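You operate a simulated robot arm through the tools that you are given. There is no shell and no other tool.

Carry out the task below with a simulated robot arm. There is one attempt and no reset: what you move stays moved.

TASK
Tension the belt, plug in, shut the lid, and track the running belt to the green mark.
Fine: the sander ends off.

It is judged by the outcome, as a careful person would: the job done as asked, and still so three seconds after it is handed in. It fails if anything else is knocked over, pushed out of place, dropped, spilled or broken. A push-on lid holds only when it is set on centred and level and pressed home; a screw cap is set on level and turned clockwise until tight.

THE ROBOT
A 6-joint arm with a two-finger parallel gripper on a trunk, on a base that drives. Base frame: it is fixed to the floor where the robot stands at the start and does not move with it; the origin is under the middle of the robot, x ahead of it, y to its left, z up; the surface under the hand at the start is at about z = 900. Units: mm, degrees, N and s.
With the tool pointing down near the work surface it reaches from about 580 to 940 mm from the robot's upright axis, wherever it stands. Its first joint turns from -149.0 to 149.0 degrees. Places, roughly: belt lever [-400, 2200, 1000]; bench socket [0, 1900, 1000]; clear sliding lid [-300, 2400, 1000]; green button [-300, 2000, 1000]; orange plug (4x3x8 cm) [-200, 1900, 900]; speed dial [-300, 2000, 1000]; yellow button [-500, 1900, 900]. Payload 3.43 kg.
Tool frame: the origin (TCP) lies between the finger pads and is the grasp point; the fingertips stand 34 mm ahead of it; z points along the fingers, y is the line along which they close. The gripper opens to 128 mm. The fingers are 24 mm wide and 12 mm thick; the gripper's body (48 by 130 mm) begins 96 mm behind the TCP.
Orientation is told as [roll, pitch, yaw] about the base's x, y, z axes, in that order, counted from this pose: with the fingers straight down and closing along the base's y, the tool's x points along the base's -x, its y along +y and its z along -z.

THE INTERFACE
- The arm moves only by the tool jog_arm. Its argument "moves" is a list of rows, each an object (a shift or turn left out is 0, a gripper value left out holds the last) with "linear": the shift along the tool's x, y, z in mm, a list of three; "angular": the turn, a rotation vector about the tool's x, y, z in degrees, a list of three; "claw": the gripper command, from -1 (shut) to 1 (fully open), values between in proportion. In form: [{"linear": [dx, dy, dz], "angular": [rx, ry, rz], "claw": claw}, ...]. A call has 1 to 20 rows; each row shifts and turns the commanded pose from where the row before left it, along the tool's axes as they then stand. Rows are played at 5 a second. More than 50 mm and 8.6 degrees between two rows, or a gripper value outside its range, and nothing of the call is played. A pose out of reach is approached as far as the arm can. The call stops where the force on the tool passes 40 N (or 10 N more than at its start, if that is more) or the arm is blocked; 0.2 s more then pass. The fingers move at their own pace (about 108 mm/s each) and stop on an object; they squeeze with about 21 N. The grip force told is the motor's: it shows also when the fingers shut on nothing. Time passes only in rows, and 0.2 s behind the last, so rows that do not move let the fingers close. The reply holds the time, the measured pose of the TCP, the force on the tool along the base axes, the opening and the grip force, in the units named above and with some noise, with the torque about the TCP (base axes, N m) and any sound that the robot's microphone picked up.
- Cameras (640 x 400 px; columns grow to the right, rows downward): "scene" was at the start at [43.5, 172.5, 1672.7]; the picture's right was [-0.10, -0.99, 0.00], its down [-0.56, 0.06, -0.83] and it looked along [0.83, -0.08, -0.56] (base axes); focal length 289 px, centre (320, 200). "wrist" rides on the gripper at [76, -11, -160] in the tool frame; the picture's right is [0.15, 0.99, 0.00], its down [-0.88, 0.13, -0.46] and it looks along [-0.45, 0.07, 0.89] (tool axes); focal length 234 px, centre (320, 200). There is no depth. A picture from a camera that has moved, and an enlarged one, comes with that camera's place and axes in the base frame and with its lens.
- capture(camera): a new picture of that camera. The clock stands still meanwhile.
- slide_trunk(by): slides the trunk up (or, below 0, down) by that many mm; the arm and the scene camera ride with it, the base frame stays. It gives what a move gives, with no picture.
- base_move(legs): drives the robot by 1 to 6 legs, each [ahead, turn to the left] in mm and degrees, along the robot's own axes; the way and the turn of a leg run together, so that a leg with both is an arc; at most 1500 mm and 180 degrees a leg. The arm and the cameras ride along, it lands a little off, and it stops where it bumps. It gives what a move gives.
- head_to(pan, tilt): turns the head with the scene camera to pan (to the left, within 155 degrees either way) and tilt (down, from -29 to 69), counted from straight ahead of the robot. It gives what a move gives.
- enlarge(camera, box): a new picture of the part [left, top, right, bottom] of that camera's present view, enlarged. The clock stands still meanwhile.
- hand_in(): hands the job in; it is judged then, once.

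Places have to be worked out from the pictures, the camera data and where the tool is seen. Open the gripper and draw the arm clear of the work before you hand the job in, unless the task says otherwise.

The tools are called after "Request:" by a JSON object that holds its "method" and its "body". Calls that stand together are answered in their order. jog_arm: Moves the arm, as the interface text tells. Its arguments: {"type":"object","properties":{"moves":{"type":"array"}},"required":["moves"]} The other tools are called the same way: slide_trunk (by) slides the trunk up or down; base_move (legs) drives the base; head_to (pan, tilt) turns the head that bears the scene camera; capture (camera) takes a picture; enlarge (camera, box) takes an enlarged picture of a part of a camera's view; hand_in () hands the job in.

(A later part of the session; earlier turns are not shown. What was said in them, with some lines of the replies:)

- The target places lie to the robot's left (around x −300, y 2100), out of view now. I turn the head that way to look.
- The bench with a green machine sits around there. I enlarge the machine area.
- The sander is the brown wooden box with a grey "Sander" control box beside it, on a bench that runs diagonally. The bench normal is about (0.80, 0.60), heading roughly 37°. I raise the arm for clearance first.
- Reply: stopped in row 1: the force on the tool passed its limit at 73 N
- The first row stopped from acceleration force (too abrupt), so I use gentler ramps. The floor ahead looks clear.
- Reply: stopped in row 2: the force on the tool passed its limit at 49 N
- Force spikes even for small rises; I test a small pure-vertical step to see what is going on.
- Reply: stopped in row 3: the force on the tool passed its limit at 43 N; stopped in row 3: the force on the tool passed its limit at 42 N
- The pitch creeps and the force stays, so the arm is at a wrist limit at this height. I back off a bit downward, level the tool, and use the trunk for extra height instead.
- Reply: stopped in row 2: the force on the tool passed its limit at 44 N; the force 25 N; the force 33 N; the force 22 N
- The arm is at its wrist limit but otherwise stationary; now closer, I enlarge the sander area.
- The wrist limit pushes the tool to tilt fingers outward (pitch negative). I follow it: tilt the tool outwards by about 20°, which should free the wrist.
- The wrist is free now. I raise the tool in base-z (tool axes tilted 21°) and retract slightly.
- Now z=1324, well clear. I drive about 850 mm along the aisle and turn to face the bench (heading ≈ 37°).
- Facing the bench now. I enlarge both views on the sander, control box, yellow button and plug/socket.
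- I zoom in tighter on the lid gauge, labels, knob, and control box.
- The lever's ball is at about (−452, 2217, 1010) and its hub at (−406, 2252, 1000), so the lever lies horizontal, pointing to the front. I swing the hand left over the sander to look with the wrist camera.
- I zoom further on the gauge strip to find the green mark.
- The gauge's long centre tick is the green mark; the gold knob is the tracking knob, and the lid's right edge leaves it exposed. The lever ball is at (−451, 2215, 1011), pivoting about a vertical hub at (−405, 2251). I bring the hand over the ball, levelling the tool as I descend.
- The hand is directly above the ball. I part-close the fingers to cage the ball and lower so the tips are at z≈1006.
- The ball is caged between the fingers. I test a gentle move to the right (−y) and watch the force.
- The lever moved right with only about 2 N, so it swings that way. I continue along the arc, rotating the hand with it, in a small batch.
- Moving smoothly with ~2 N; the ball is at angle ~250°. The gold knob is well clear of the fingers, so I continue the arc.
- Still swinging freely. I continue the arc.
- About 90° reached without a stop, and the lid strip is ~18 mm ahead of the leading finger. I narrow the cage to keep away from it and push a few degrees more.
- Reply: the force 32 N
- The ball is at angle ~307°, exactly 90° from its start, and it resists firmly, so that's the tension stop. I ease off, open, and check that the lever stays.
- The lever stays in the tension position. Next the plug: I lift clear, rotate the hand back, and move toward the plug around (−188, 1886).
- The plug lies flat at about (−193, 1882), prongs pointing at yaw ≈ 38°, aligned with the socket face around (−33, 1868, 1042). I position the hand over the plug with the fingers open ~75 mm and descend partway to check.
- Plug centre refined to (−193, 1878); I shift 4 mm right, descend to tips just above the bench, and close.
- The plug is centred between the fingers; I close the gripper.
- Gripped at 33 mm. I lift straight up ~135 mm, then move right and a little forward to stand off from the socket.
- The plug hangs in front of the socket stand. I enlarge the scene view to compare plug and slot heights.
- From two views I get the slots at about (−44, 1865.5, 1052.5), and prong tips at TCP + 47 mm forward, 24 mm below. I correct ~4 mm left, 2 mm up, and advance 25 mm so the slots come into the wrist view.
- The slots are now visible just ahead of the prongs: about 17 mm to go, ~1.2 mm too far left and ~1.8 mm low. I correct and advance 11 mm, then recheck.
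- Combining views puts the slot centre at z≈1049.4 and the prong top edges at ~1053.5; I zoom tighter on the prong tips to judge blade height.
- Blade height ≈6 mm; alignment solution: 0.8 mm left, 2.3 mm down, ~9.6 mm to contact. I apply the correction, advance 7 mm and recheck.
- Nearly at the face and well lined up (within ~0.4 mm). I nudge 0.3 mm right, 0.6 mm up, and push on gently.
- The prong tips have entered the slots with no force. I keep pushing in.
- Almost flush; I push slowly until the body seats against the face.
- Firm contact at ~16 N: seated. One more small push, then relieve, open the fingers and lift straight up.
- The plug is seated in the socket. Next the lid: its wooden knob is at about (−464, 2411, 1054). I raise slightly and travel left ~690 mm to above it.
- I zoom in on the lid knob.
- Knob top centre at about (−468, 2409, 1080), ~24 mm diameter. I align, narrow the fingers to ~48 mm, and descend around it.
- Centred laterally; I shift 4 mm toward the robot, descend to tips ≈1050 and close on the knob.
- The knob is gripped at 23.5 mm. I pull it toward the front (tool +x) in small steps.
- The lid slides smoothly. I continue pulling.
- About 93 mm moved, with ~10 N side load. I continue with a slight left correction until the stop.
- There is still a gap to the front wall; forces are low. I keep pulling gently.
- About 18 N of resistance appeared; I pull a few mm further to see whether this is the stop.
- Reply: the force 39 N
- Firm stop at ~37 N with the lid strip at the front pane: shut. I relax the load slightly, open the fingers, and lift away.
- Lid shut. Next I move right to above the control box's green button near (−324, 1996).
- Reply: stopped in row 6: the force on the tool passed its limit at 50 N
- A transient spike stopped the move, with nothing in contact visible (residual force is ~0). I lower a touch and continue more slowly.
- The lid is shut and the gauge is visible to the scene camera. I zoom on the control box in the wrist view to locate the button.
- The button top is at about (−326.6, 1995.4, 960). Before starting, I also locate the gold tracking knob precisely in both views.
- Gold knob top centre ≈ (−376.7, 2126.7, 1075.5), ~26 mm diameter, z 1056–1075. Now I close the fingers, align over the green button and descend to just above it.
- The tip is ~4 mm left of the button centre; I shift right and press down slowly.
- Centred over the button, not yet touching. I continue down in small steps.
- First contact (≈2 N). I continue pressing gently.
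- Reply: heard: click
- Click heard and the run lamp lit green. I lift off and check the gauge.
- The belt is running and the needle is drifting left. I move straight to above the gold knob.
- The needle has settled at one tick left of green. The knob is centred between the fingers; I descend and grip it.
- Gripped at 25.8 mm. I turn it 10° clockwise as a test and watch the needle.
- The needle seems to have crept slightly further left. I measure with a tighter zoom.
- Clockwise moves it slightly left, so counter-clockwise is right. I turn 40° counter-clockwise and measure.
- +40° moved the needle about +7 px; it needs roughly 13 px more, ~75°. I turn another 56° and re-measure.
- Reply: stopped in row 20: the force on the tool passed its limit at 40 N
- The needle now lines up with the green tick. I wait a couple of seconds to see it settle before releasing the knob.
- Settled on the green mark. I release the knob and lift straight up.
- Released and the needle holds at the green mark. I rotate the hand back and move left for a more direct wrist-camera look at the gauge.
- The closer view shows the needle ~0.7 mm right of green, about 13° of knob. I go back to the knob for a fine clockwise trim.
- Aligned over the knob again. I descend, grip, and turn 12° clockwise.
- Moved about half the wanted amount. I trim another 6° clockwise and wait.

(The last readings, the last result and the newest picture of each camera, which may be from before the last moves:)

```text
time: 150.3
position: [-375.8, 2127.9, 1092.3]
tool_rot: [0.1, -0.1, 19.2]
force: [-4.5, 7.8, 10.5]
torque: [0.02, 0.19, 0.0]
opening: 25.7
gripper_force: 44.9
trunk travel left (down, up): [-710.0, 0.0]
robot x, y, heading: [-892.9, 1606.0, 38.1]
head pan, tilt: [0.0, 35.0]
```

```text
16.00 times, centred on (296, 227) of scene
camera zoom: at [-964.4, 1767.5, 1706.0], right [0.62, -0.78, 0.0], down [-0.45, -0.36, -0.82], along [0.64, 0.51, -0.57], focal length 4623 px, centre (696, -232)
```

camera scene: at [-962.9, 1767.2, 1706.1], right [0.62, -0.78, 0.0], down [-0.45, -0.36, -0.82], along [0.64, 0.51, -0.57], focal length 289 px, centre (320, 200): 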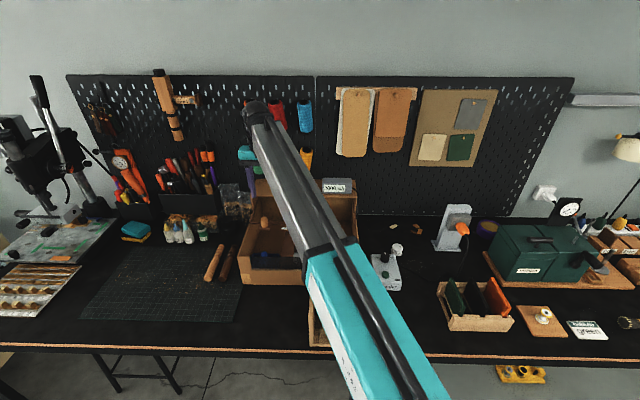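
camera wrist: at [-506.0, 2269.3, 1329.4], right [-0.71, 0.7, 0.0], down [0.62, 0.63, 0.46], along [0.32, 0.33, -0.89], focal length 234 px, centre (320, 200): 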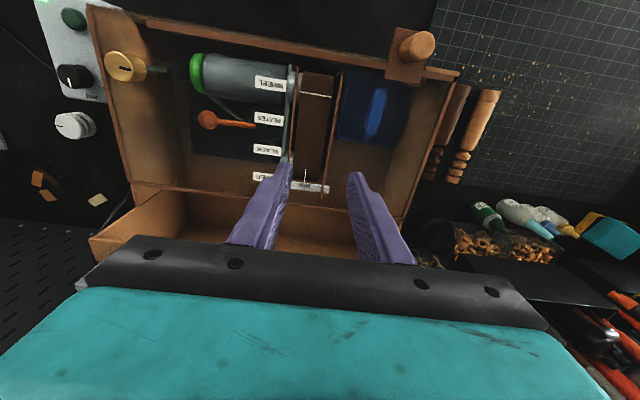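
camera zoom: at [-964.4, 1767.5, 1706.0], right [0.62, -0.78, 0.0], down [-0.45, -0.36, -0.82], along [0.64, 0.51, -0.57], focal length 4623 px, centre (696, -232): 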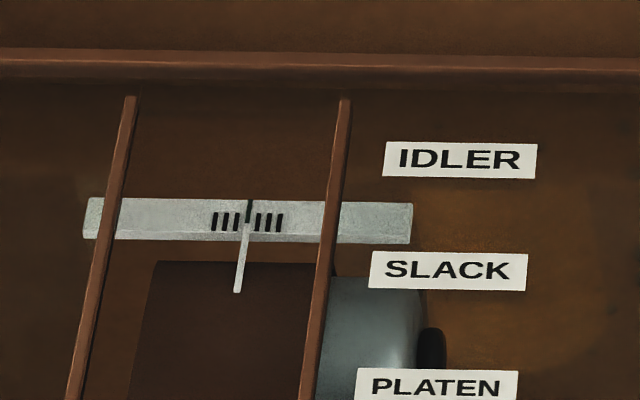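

Needle is now about 0.6 mm further left, as wanted. I release, lift, and go back to verify with the wrist view.

Request:
{"method": "jog_arm", "body": {"moves": [{"claw": -0.5}, {"claw": -0.25}, {"claw": -0.25}, {"linear": [0, 0, -4]}, {"linear": [0, 0, -10]}, {"linear": [0, 0, -18]}, {"linear": [0, 0, -20]}, {"linear": [0, 0, -16], "angular": [0, 0, -3]}, {"linear": [0, 0, -8], "angular": [0, 0, -6]}, {"linear": [0, 0, -4], "angular": [0, 0, -6]}, {"angular": [0, 0, -3]}, {}]}}

Request:
{"method": "jog_arm", "body": {"moves": [{"linear": [-2, 5, 0]}, {"linear": [-6, 15, 0]}, {"linear": [-8, 22, 0]}, {"linear": [-8, 25, 0]}, {"linear": [-8, 26, 0]}, {"linear": [-8, 26, 0]}, {"linear": [-8, 26, 0]}, {"linear": [-6, 20, 0]}, {"linear": [-4, 15, 0]}, {"linear": [-1, 7, 0]}, {"linear": [0, 3, 0]}, {}]}}

Request:
{"method": "enlarge", "body": {"camera": "wrist", "box": [285, 165, 325, 195]}}

Request:
{"method": "enlarge", "body": {"camera": "scene", "box": [284, 220, 309, 234]}}

```text
time: 152.9
position: [-376.1, 2126.8, 1172.1]
tool_rot: [0.1, -0.1, 37.3]
force: [0.8, 0.0, 0.0]
torque: [-0.02, 0.0, 0.0]
opening: 48.1
gripper_force: 0.0
trunk travel left (down, up): [-710.0, 0.0]
robot x, y, heading: [-894.2, 1607.4, 38.2]
head pan, tilt: [0.0, 35.0]
```

```text
time: 155.5
position: [-444.0, 2314.8, 1172.1]
tool_rot: [0.1, 0.1, 37.2]
force: [0.2, 0.1, 0.0]
torque: [-0.02, 0.0, -0.01]
opening: 47.8
gripper_force: 0.1
trunk travel left (down, up): [-710.0, 0.0]
robot x, y, heading: [-893.5, 1606.9, 38.1]
head pan, tilt: [0.0, 35.0]
```

```text
13.33 times, centred on (305, 180) of wrist
camera zoom: at [-497.1, 2259.8, 1331.0], right [-0.71, 0.7, 0.0], down [0.62, 0.64, 0.46], along [0.32, 0.33, -0.89], focal length 3122 px, centre (520, 467)
```

zoom: 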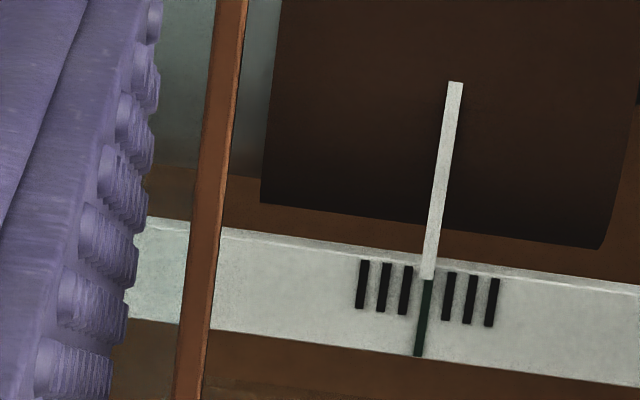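

```text
16.00 times, centred on (296, 227) of scene
camera zoom: at [-962.9, 1767.3, 1706.1], right [0.62, -0.78, 0.0], down [-0.45, -0.36, -0.82], along [0.64, 0.51, -0.57], focal length 4623 px, centre (696, -232)
```

zoom: 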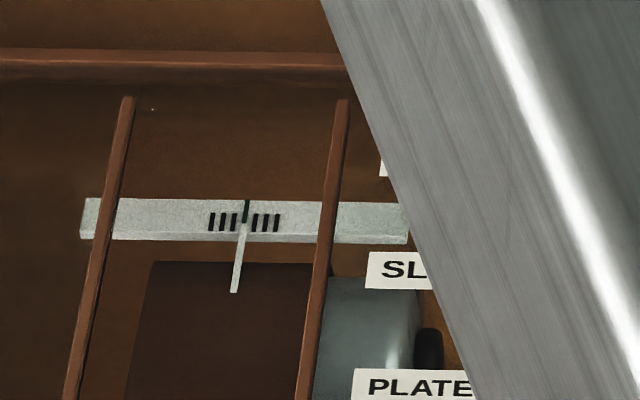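

The needle sits right on the green mark and stays there with the hand off. Since ending off is acceptable (and tidier), I go back to the button to switch off and then confirm the tracking holds.

Request:
{"method": "jog_arm", "body": {"moves": [{"linear": [2, -5, 0], "claw": -1}, {"linear": [5, -12, 0]}, {"linear": [8, -20, 0]}, {"linear": [8, -25, 0]}, {"linear": [8, -26, 0]}, {"linear": [8, -26, 0]}, {"linear": [8, -26, 0]}, {"linear": [8, -26, 0]}, {"linear": [8, -26, 0]}, {"linear": [8, -26, 0]}, {"linear": [8, -26, 0]}, {"linear": [8, -26, 0]}, {"linear": [6, -22, 0]}, {"linear": [4, -18, 0]}, {"linear": [3, -11, 0]}, {"linear": [1, -5, 0]}, {"linear": [0, -2, 0]}, {}]}}

Request:
{"method": "enlarge", "body": {"camera": "wrist", "box": [250, 90, 390, 230]}}

Request:
{"method": "enlarge", "body": {"camera": "scene", "box": [284, 220, 309, 234]}}

```text
time: 158.1
position: [-352.0, 2058.6, 1171.7]
tool_rot: [0.2, -0.3, 36.9]
force: [2.5, 0.0, -2.7]
torque: [0.25, 0.19, 0.15]
opening: 0.0
gripper_force: 20.9
trunk travel left (down, up): [-710.0, 0.0]
robot x, y, heading: [-894.3, 1603.7, 38.6]
head pan, tilt: [0.0, 35.0]
stopped in row 12: the force on the tool passed its limit at 44 N (the readings are from after the stop); the commanded pose is now the measured one
```

```text
2.86 times, centred on (320, 160) of wrist
camera zoom: at [-406.5, 2003.1, 1330.2], right [-0.71, 0.7, 0.0], down [0.62, 0.63, 0.46], along [0.32, 0.33, -0.89], focal length 669 px, centre (320, 314)
```

zoom: 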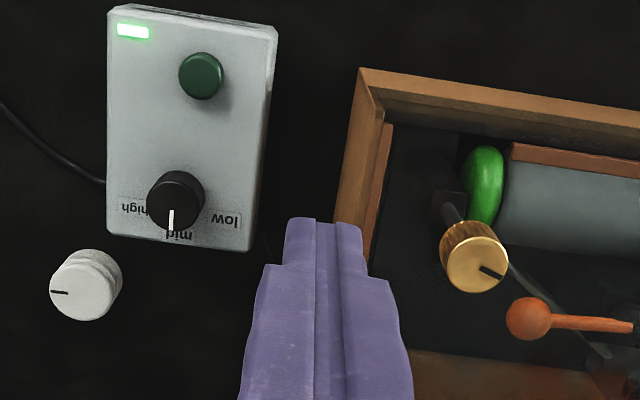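

```text
16.00 times, centred on (296, 227) of scene
camera zoom: at [-963.0, 1767.4, 1706.0], right [0.62, -0.78, 0.0], down [-0.45, -0.36, -0.82], along [0.64, 0.51, -0.57], focal length 4623 px, centre (696, -232)
```

zoom: 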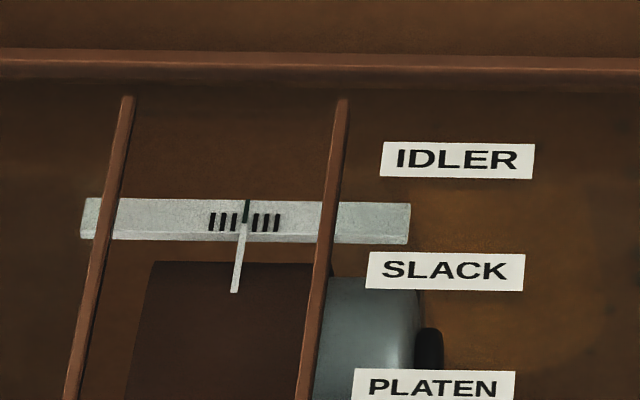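

That's the wrist-limit stop again at this height and short radius; the needle is unchanged. I lower first, then move over the button.

Request:
{"method": "jog_arm", "body": {"moves": [{"linear": [0, -3, 4], "angular": [0, 0.3, 0]}, {"linear": [2, -8, 8]}, {"linear": [4, -15, 10]}, {"linear": [5, -18, 15]}, {"linear": [5, -15, 20]}, {"linear": [3, -7, 25]}, {"linear": [0, -2.6, 25]}, {"linear": [0, 0, 25]}, {"linear": [0, 0, 20]}, {"linear": [0, 0, 12]}, {"linear": [0, 0, 5]}, {}]}}

Request:
{"method": "enlarge", "body": {"camera": "wrist", "box": [250, 90, 390, 230]}}

```text
time: 160.7
position: [-327.2, 1992.8, 1000.1]
tool_rot: [0.1, -0.1, 36.9]
force: [-0.6, -0.9, 0.8]
torque: [0.0, 0.01, -0.02]
opening: 0.0
gripper_force: 20.6
trunk travel left (down, up): [-710.0, 0.0]
robot x, y, heading: [-890.0, 1608.7, 38.1]
head pan, tilt: [0.0, 35.0]
```

```text
2.86 times, centred on (320, 160) of wrist
camera zoom: at [-380.1, 1938.4, 1160.8], right [-0.71, 0.7, 0.0], down [0.63, 0.63, 0.46], along [0.32, 0.33, -0.89], focal length 669 px, centre (320, 314)
```

zoom: 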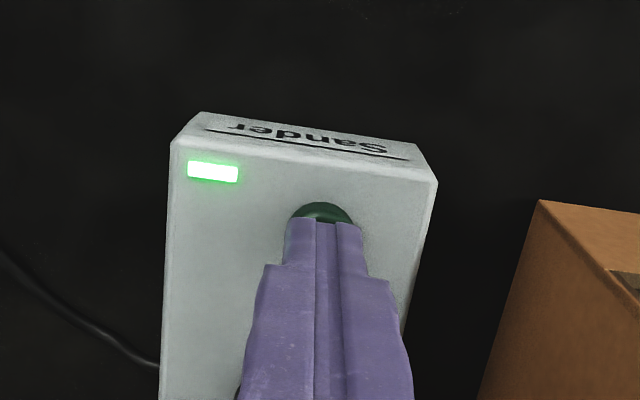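

Positioned over the button. I press down slowly until the click.

Request:
{"method": "jog_arm", "body": {"moves": [{"linear": [0, 0, 3]}, {"linear": [0, 0, 3]}, {"linear": [0, 0, 3]}, {"linear": [0, 0, 2]}, {"linear": [0, 0, 1]}, {"linear": [0, 0, 1]}, {"linear": [0, 0, 1]}, {}]}}

```text
time: 162.5
position: [-326.3, 1992.0, 987.9]
tool_rot: [0.2, -0.1, 36.9]
force: [-0.3, 0.1, 0.3]
torque: [-0.01, 0.0, 0.0]
opening: 0.3
gripper_force: 21.2
trunk travel left (down, up): [-710.0, 0.0]
robot x, y, heading: [-894.9, 1606.6, 38.0]
head pan, tilt: [0.0, 35.0]
```

Request:
{"method": "jog_arm", "body": {"moves": [{"linear": [0, 0, 1]}, {"linear": [0, 0, 1]}, {"linear": [0, 0, 1]}, {"linear": [0, 0, 1]}, {}]}}

Request:
{"method": "enlarge", "body": {"camera": "wrist", "box": [250, 90, 390, 230]}}

```text
time: 163.7
position: [-326.3, 1992.6, 984.5]
tool_rot: [0.1, -0.1, 37.1]
force: [3.2, 2.6, 10.7]
torque: [0.06, -0.12, 0.02]
opening: 0.0
gripper_force: 20.6
trunk travel left (down, up): [-710.0, 0.0]
robot x, y, heading: [-890.5, 1604.8, 38.5]
head pan, tilt: [0.0, 35.0]
```

```text
2.86 times, centred on (320, 160) of wrist
camera zoom: at [-380.5, 1937.6, 1143.7], right [-0.71, 0.7, 0.0], down [0.62, 0.63, 0.46], along [0.32, 0.33, -0.89], focal length 669 px, centre (320, 314)
```

zoom: 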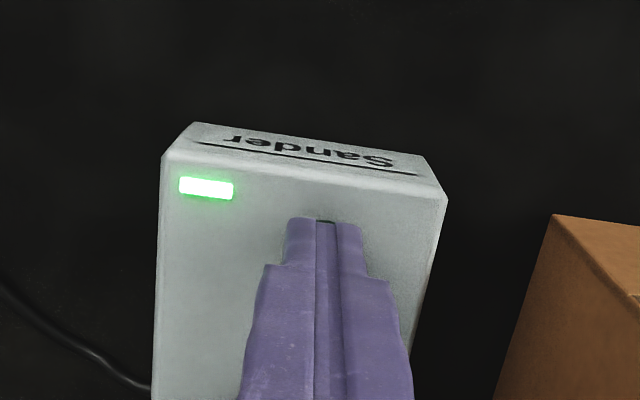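

Force is 11 N but no click yet; one more small press.

Request:
{"method": "jog_arm", "body": {"moves": [{"linear": [0, 0, 0.7]}, {"linear": [0, 0, 0.7]}, {}]}}

Request:
{"method": "enlarge", "body": {"camera": "wrist", "box": [250, 90, 390, 230]}}

```text
time: 164.5
position: [-325.7, 1990.7, 984.5]
tool_rot: [0.1, -0.2, 37.0]
force: [5.9, 1.9, 13.6]
torque: [0.1, -0.23, -0.02]
opening: 0.2
gripper_force: 20.2
trunk travel left (down, up): [-710.0, 0.0]
robot x, y, heading: [-891.4, 1610.1, 38.4]
head pan, tilt: [0.0, 35.0]
```

```text
2.86 times, centred on (320, 160) of wrist
camera zoom: at [-380.6, 1937.6, 1143.1], right [-0.71, 0.7, 0.0], down [0.63, 0.63, 0.46], along [0.32, 0.33, -0.89], focal length 669 px, centre (320, 314)
```

zoom: 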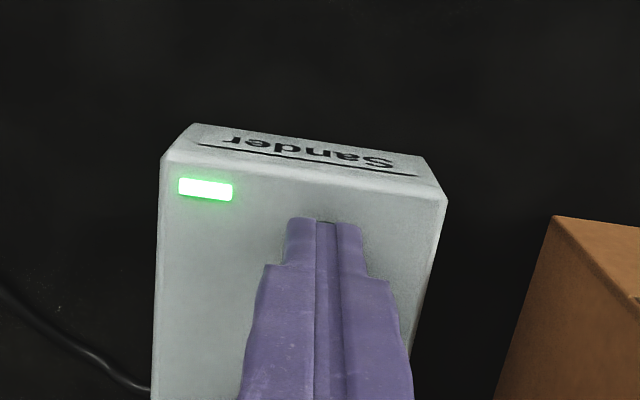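

The button is bottomed without another click. I release and look at the lamp and needle.

Request:
{"method": "jog_arm", "body": {"moves": [{"linear": [0, 0, -2]}, {"linear": [0, 0, -4]}, {"linear": [0, 0, -8]}, {"linear": [0, 0, -12]}, {"linear": [0, 0, -8]}, {"linear": [0, 0, -4]}, {}]}}

Request:
{"method": "enlarge", "body": {"camera": "wrist", "box": [250, 90, 390, 230]}}

Request:
{"method": "enlarge", "body": {"camera": "scene", "box": [284, 220, 309, 234]}}

```text
time: 166.1
position: [-326.3, 1991.7, 1021.8]
tool_rot: [0.2, -0.2, 37.1]
force: [-0.5, 0.4, -0.4]
torque: [0.03, 0.0, 0.02]
opening: 0.2
gripper_force: 21.3
trunk travel left (down, up): [-710.0, 0.0]
robot x, y, heading: [-896.5, 1605.3, 38.3]
head pan, tilt: [0.0, 35.0]
```

```text
2.86 times, centred on (320, 160) of wrist
camera zoom: at [-379.9, 1938.0, 1180.9], right [-0.71, 0.7, 0.0], down [0.63, 0.63, 0.46], along [0.32, 0.33, -0.89], focal length 669 px, centre (320, 314)
```

zoom: 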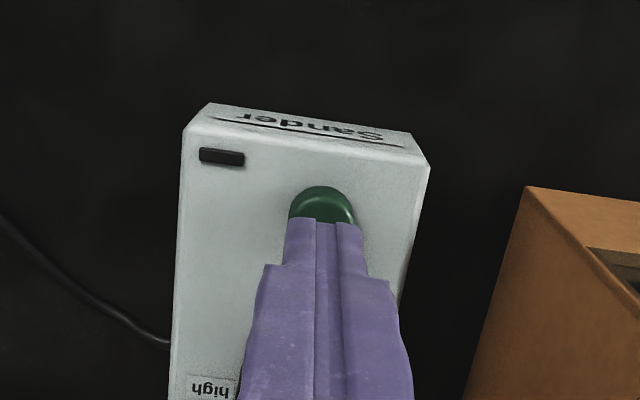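

```text
16.00 times, centred on (296, 227) of scene
camera zoom: at [-962.9, 1767.2, 1706.1], right [0.62, -0.78, 0.0], down [-0.45, -0.36, -0.82], along [0.64, 0.51, -0.57], focal length 4623 px, centre (696, -232)
```

zoom: 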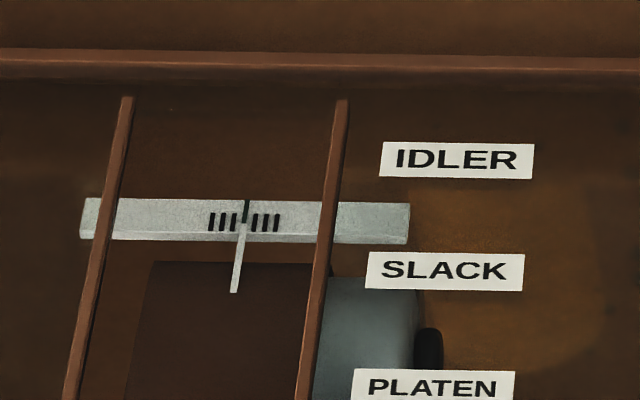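

The lamp is off and the needle remains on the green mark. I open the gripper, raise the arm clear and back the robot off a little.

Request:
{"method": "jog_arm", "body": {"moves": [{"linear": [0, 0, -6]}, {"linear": [0, 0, -14]}, {"linear": [0, 0, -22]}, {"linear": [0, 0, -25]}, {"linear": [0, 0, -22], "claw": 0}, {"linear": [0, 0, -14]}, {"linear": [0, 0, -8]}, {"linear": [0, 0, -3]}, {}]}}

Request:
{"method": "base_move", "body": {"legs": [[-200, 0]]}}

Request:
{"method": "capture", "body": {"camera": "scene"}}

Request:
{"method": "capture", "body": {"camera": "wrist"}}

```text
time: 168.1
position: [-325.4, 1991.5, 1134.4]
tool_rot: [0.3, -0.1, 37.0]
force: [-0.4, 0.4, -0.1]
torque: [0.02, 0.01, 0.01]
opening: 64.2
gripper_force: 0.1
trunk travel left (down, up): [-710.0, 0.0]
robot x, y, heading: [-892.4, 1608.5, 38.3]
head pan, tilt: [0.0, 35.0]
```

```text
time: 169.8
position: [-485.8, 1865.3, 1135.8]
tool_rot: [0.2, -0.2, 37.0]
force: [0.2, 0.2, 1.3]
torque: [-0.01, -0.06, 0.01]
opening: 63.9
gripper_force: 0.1
trunk travel left (down, up): [-710.0, 0.0]
robot x, y, heading: [-1053.6, 1478.3, 38.3]
head pan, tilt: [0.0, 35.0]
```

```text
taken
camera scene: at [-1123.7, 1640.0, 1706.1], right [0.62, -0.78, 0.0], down [-0.45, -0.36, -0.82], along [0.64, 0.51, -0.57], focal length 289 px, centre (320, 200)
```

scene: 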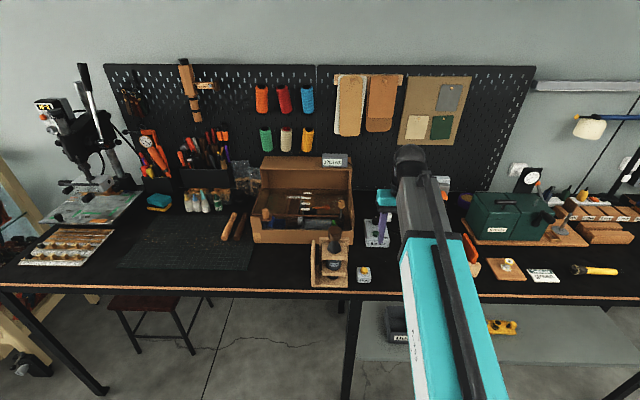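

```text
taken
camera wrist: at [-540.4, 1810.5, 1294.4], right [-0.71, 0.7, 0.0], down [0.62, 0.63, 0.46], along [0.32, 0.33, -0.89], focal length 234 px, centre (320, 200)
```

wrist: 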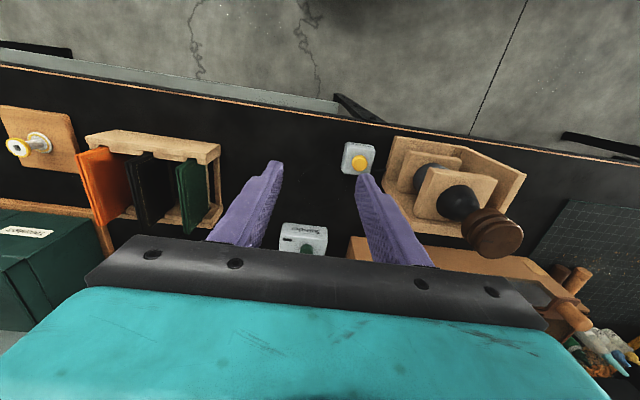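

Everything stands undisturbed. A final zoom check on the sander, gauge, plug and lamp.

Request:
{"method": "enlarge", "body": {"camera": "scene", "box": [240, 150, 370, 300]}}

Request:
{"method": "enlarge", "body": {"camera": "scene", "box": [287, 198, 312, 214]}}

Request:
{"method": "head_to", "body": {"pan": -15, "tilt": 35}}

Request:
{"method": "capture", "body": {"camera": "scene"}}

```text
2.67 times, centred on (305, 225) of scene
camera zoom: at [-1123.7, 1640.0, 1706.1], right [0.62, -0.78, 0.0], down [-0.45, -0.36, -0.82], along [0.64, 0.51, -0.57], focal length 770 px, centre (360, 133)
```

zoom: 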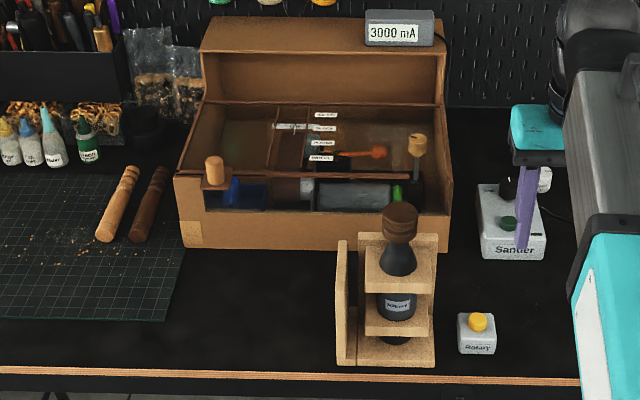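

```text
16.00 times, centred on (300, 206) of scene
camera zoom: at [-1123.7, 1640.0, 1706.1], right [0.62, -0.78, 0.0], down [-0.45, -0.36, -0.82], along [0.64, 0.51, -0.57], focal length 4623 px, centre (648, 104)
```

zoom: 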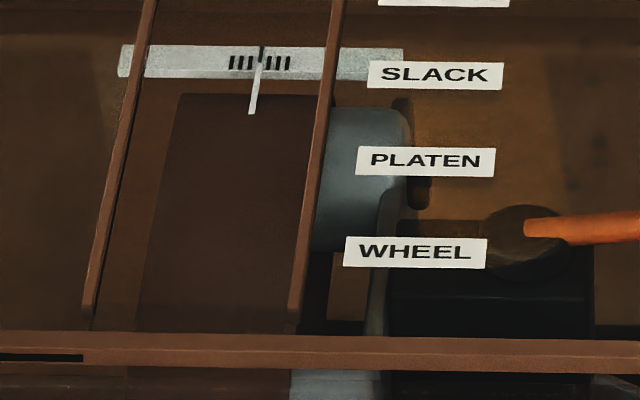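

```text
time: 170.6
position: [-485.4, 1865.0, 1134.0]
tool_rot: [0.2, -0.1, 36.9]
force: [-0.8, 0.1, -0.1]
torque: [-0.01, 0.01, 0.0]
opening: 64.0
gripper_force: 0.1
trunk travel left (down, up): [-710.0, 0.0]
robot x, y, heading: [-1051.5, 1478.4, 38.3]
head pan, tilt: [-15.0, 35.0]
```

```text
taken
camera scene: at [-1111.1, 1621.0, 1706.1], right [0.4, -0.92, 0.0], down [-0.53, -0.23, -0.82], along [0.75, 0.33, -0.57], focal length 289 px, centre (320, 200)
```

scene: 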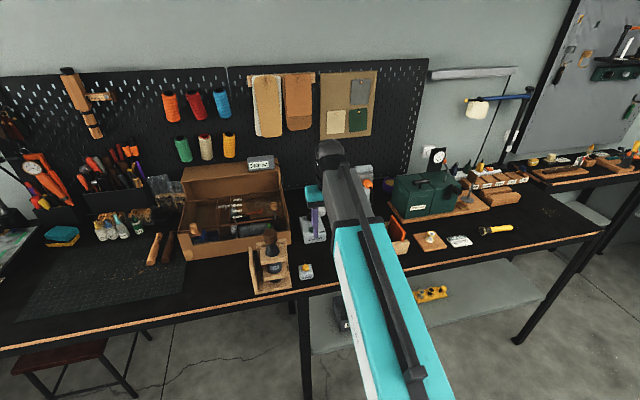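

The belt is tensioned, the plug is still in the socket, the lid is shut, and the needle is on the green mark. The sander is off, nothing else has been disturbed, and the arm is clear with the gripper open, so I hand in.

Request:
{"method": "hand_in", "body": {}}

```text
The job is handed in.
```

The job is done and handed in; I haven't been told the result of the judging. All four steps were completed:

- **Belt tension:** the orange lever was swung 90° to its hard stop and stayed there.
- **Plug:** the orange plug is pushed fully into the bench socket.
- **Lid:** the clear lid was slid forward until it stopped firmly, and it is shut.
- **Tracking:** with the belt running, I turned the gold knob until the gauge needle sat on the green mark. It held there for about 10 seconds after I let go of the knob.

I then pressed the green button again to switch the sander off, and the needle stayed on the mark. The speed dial was left at mid and nothing else on the bench was moved. The gripper is open and the arm is clear of the work.
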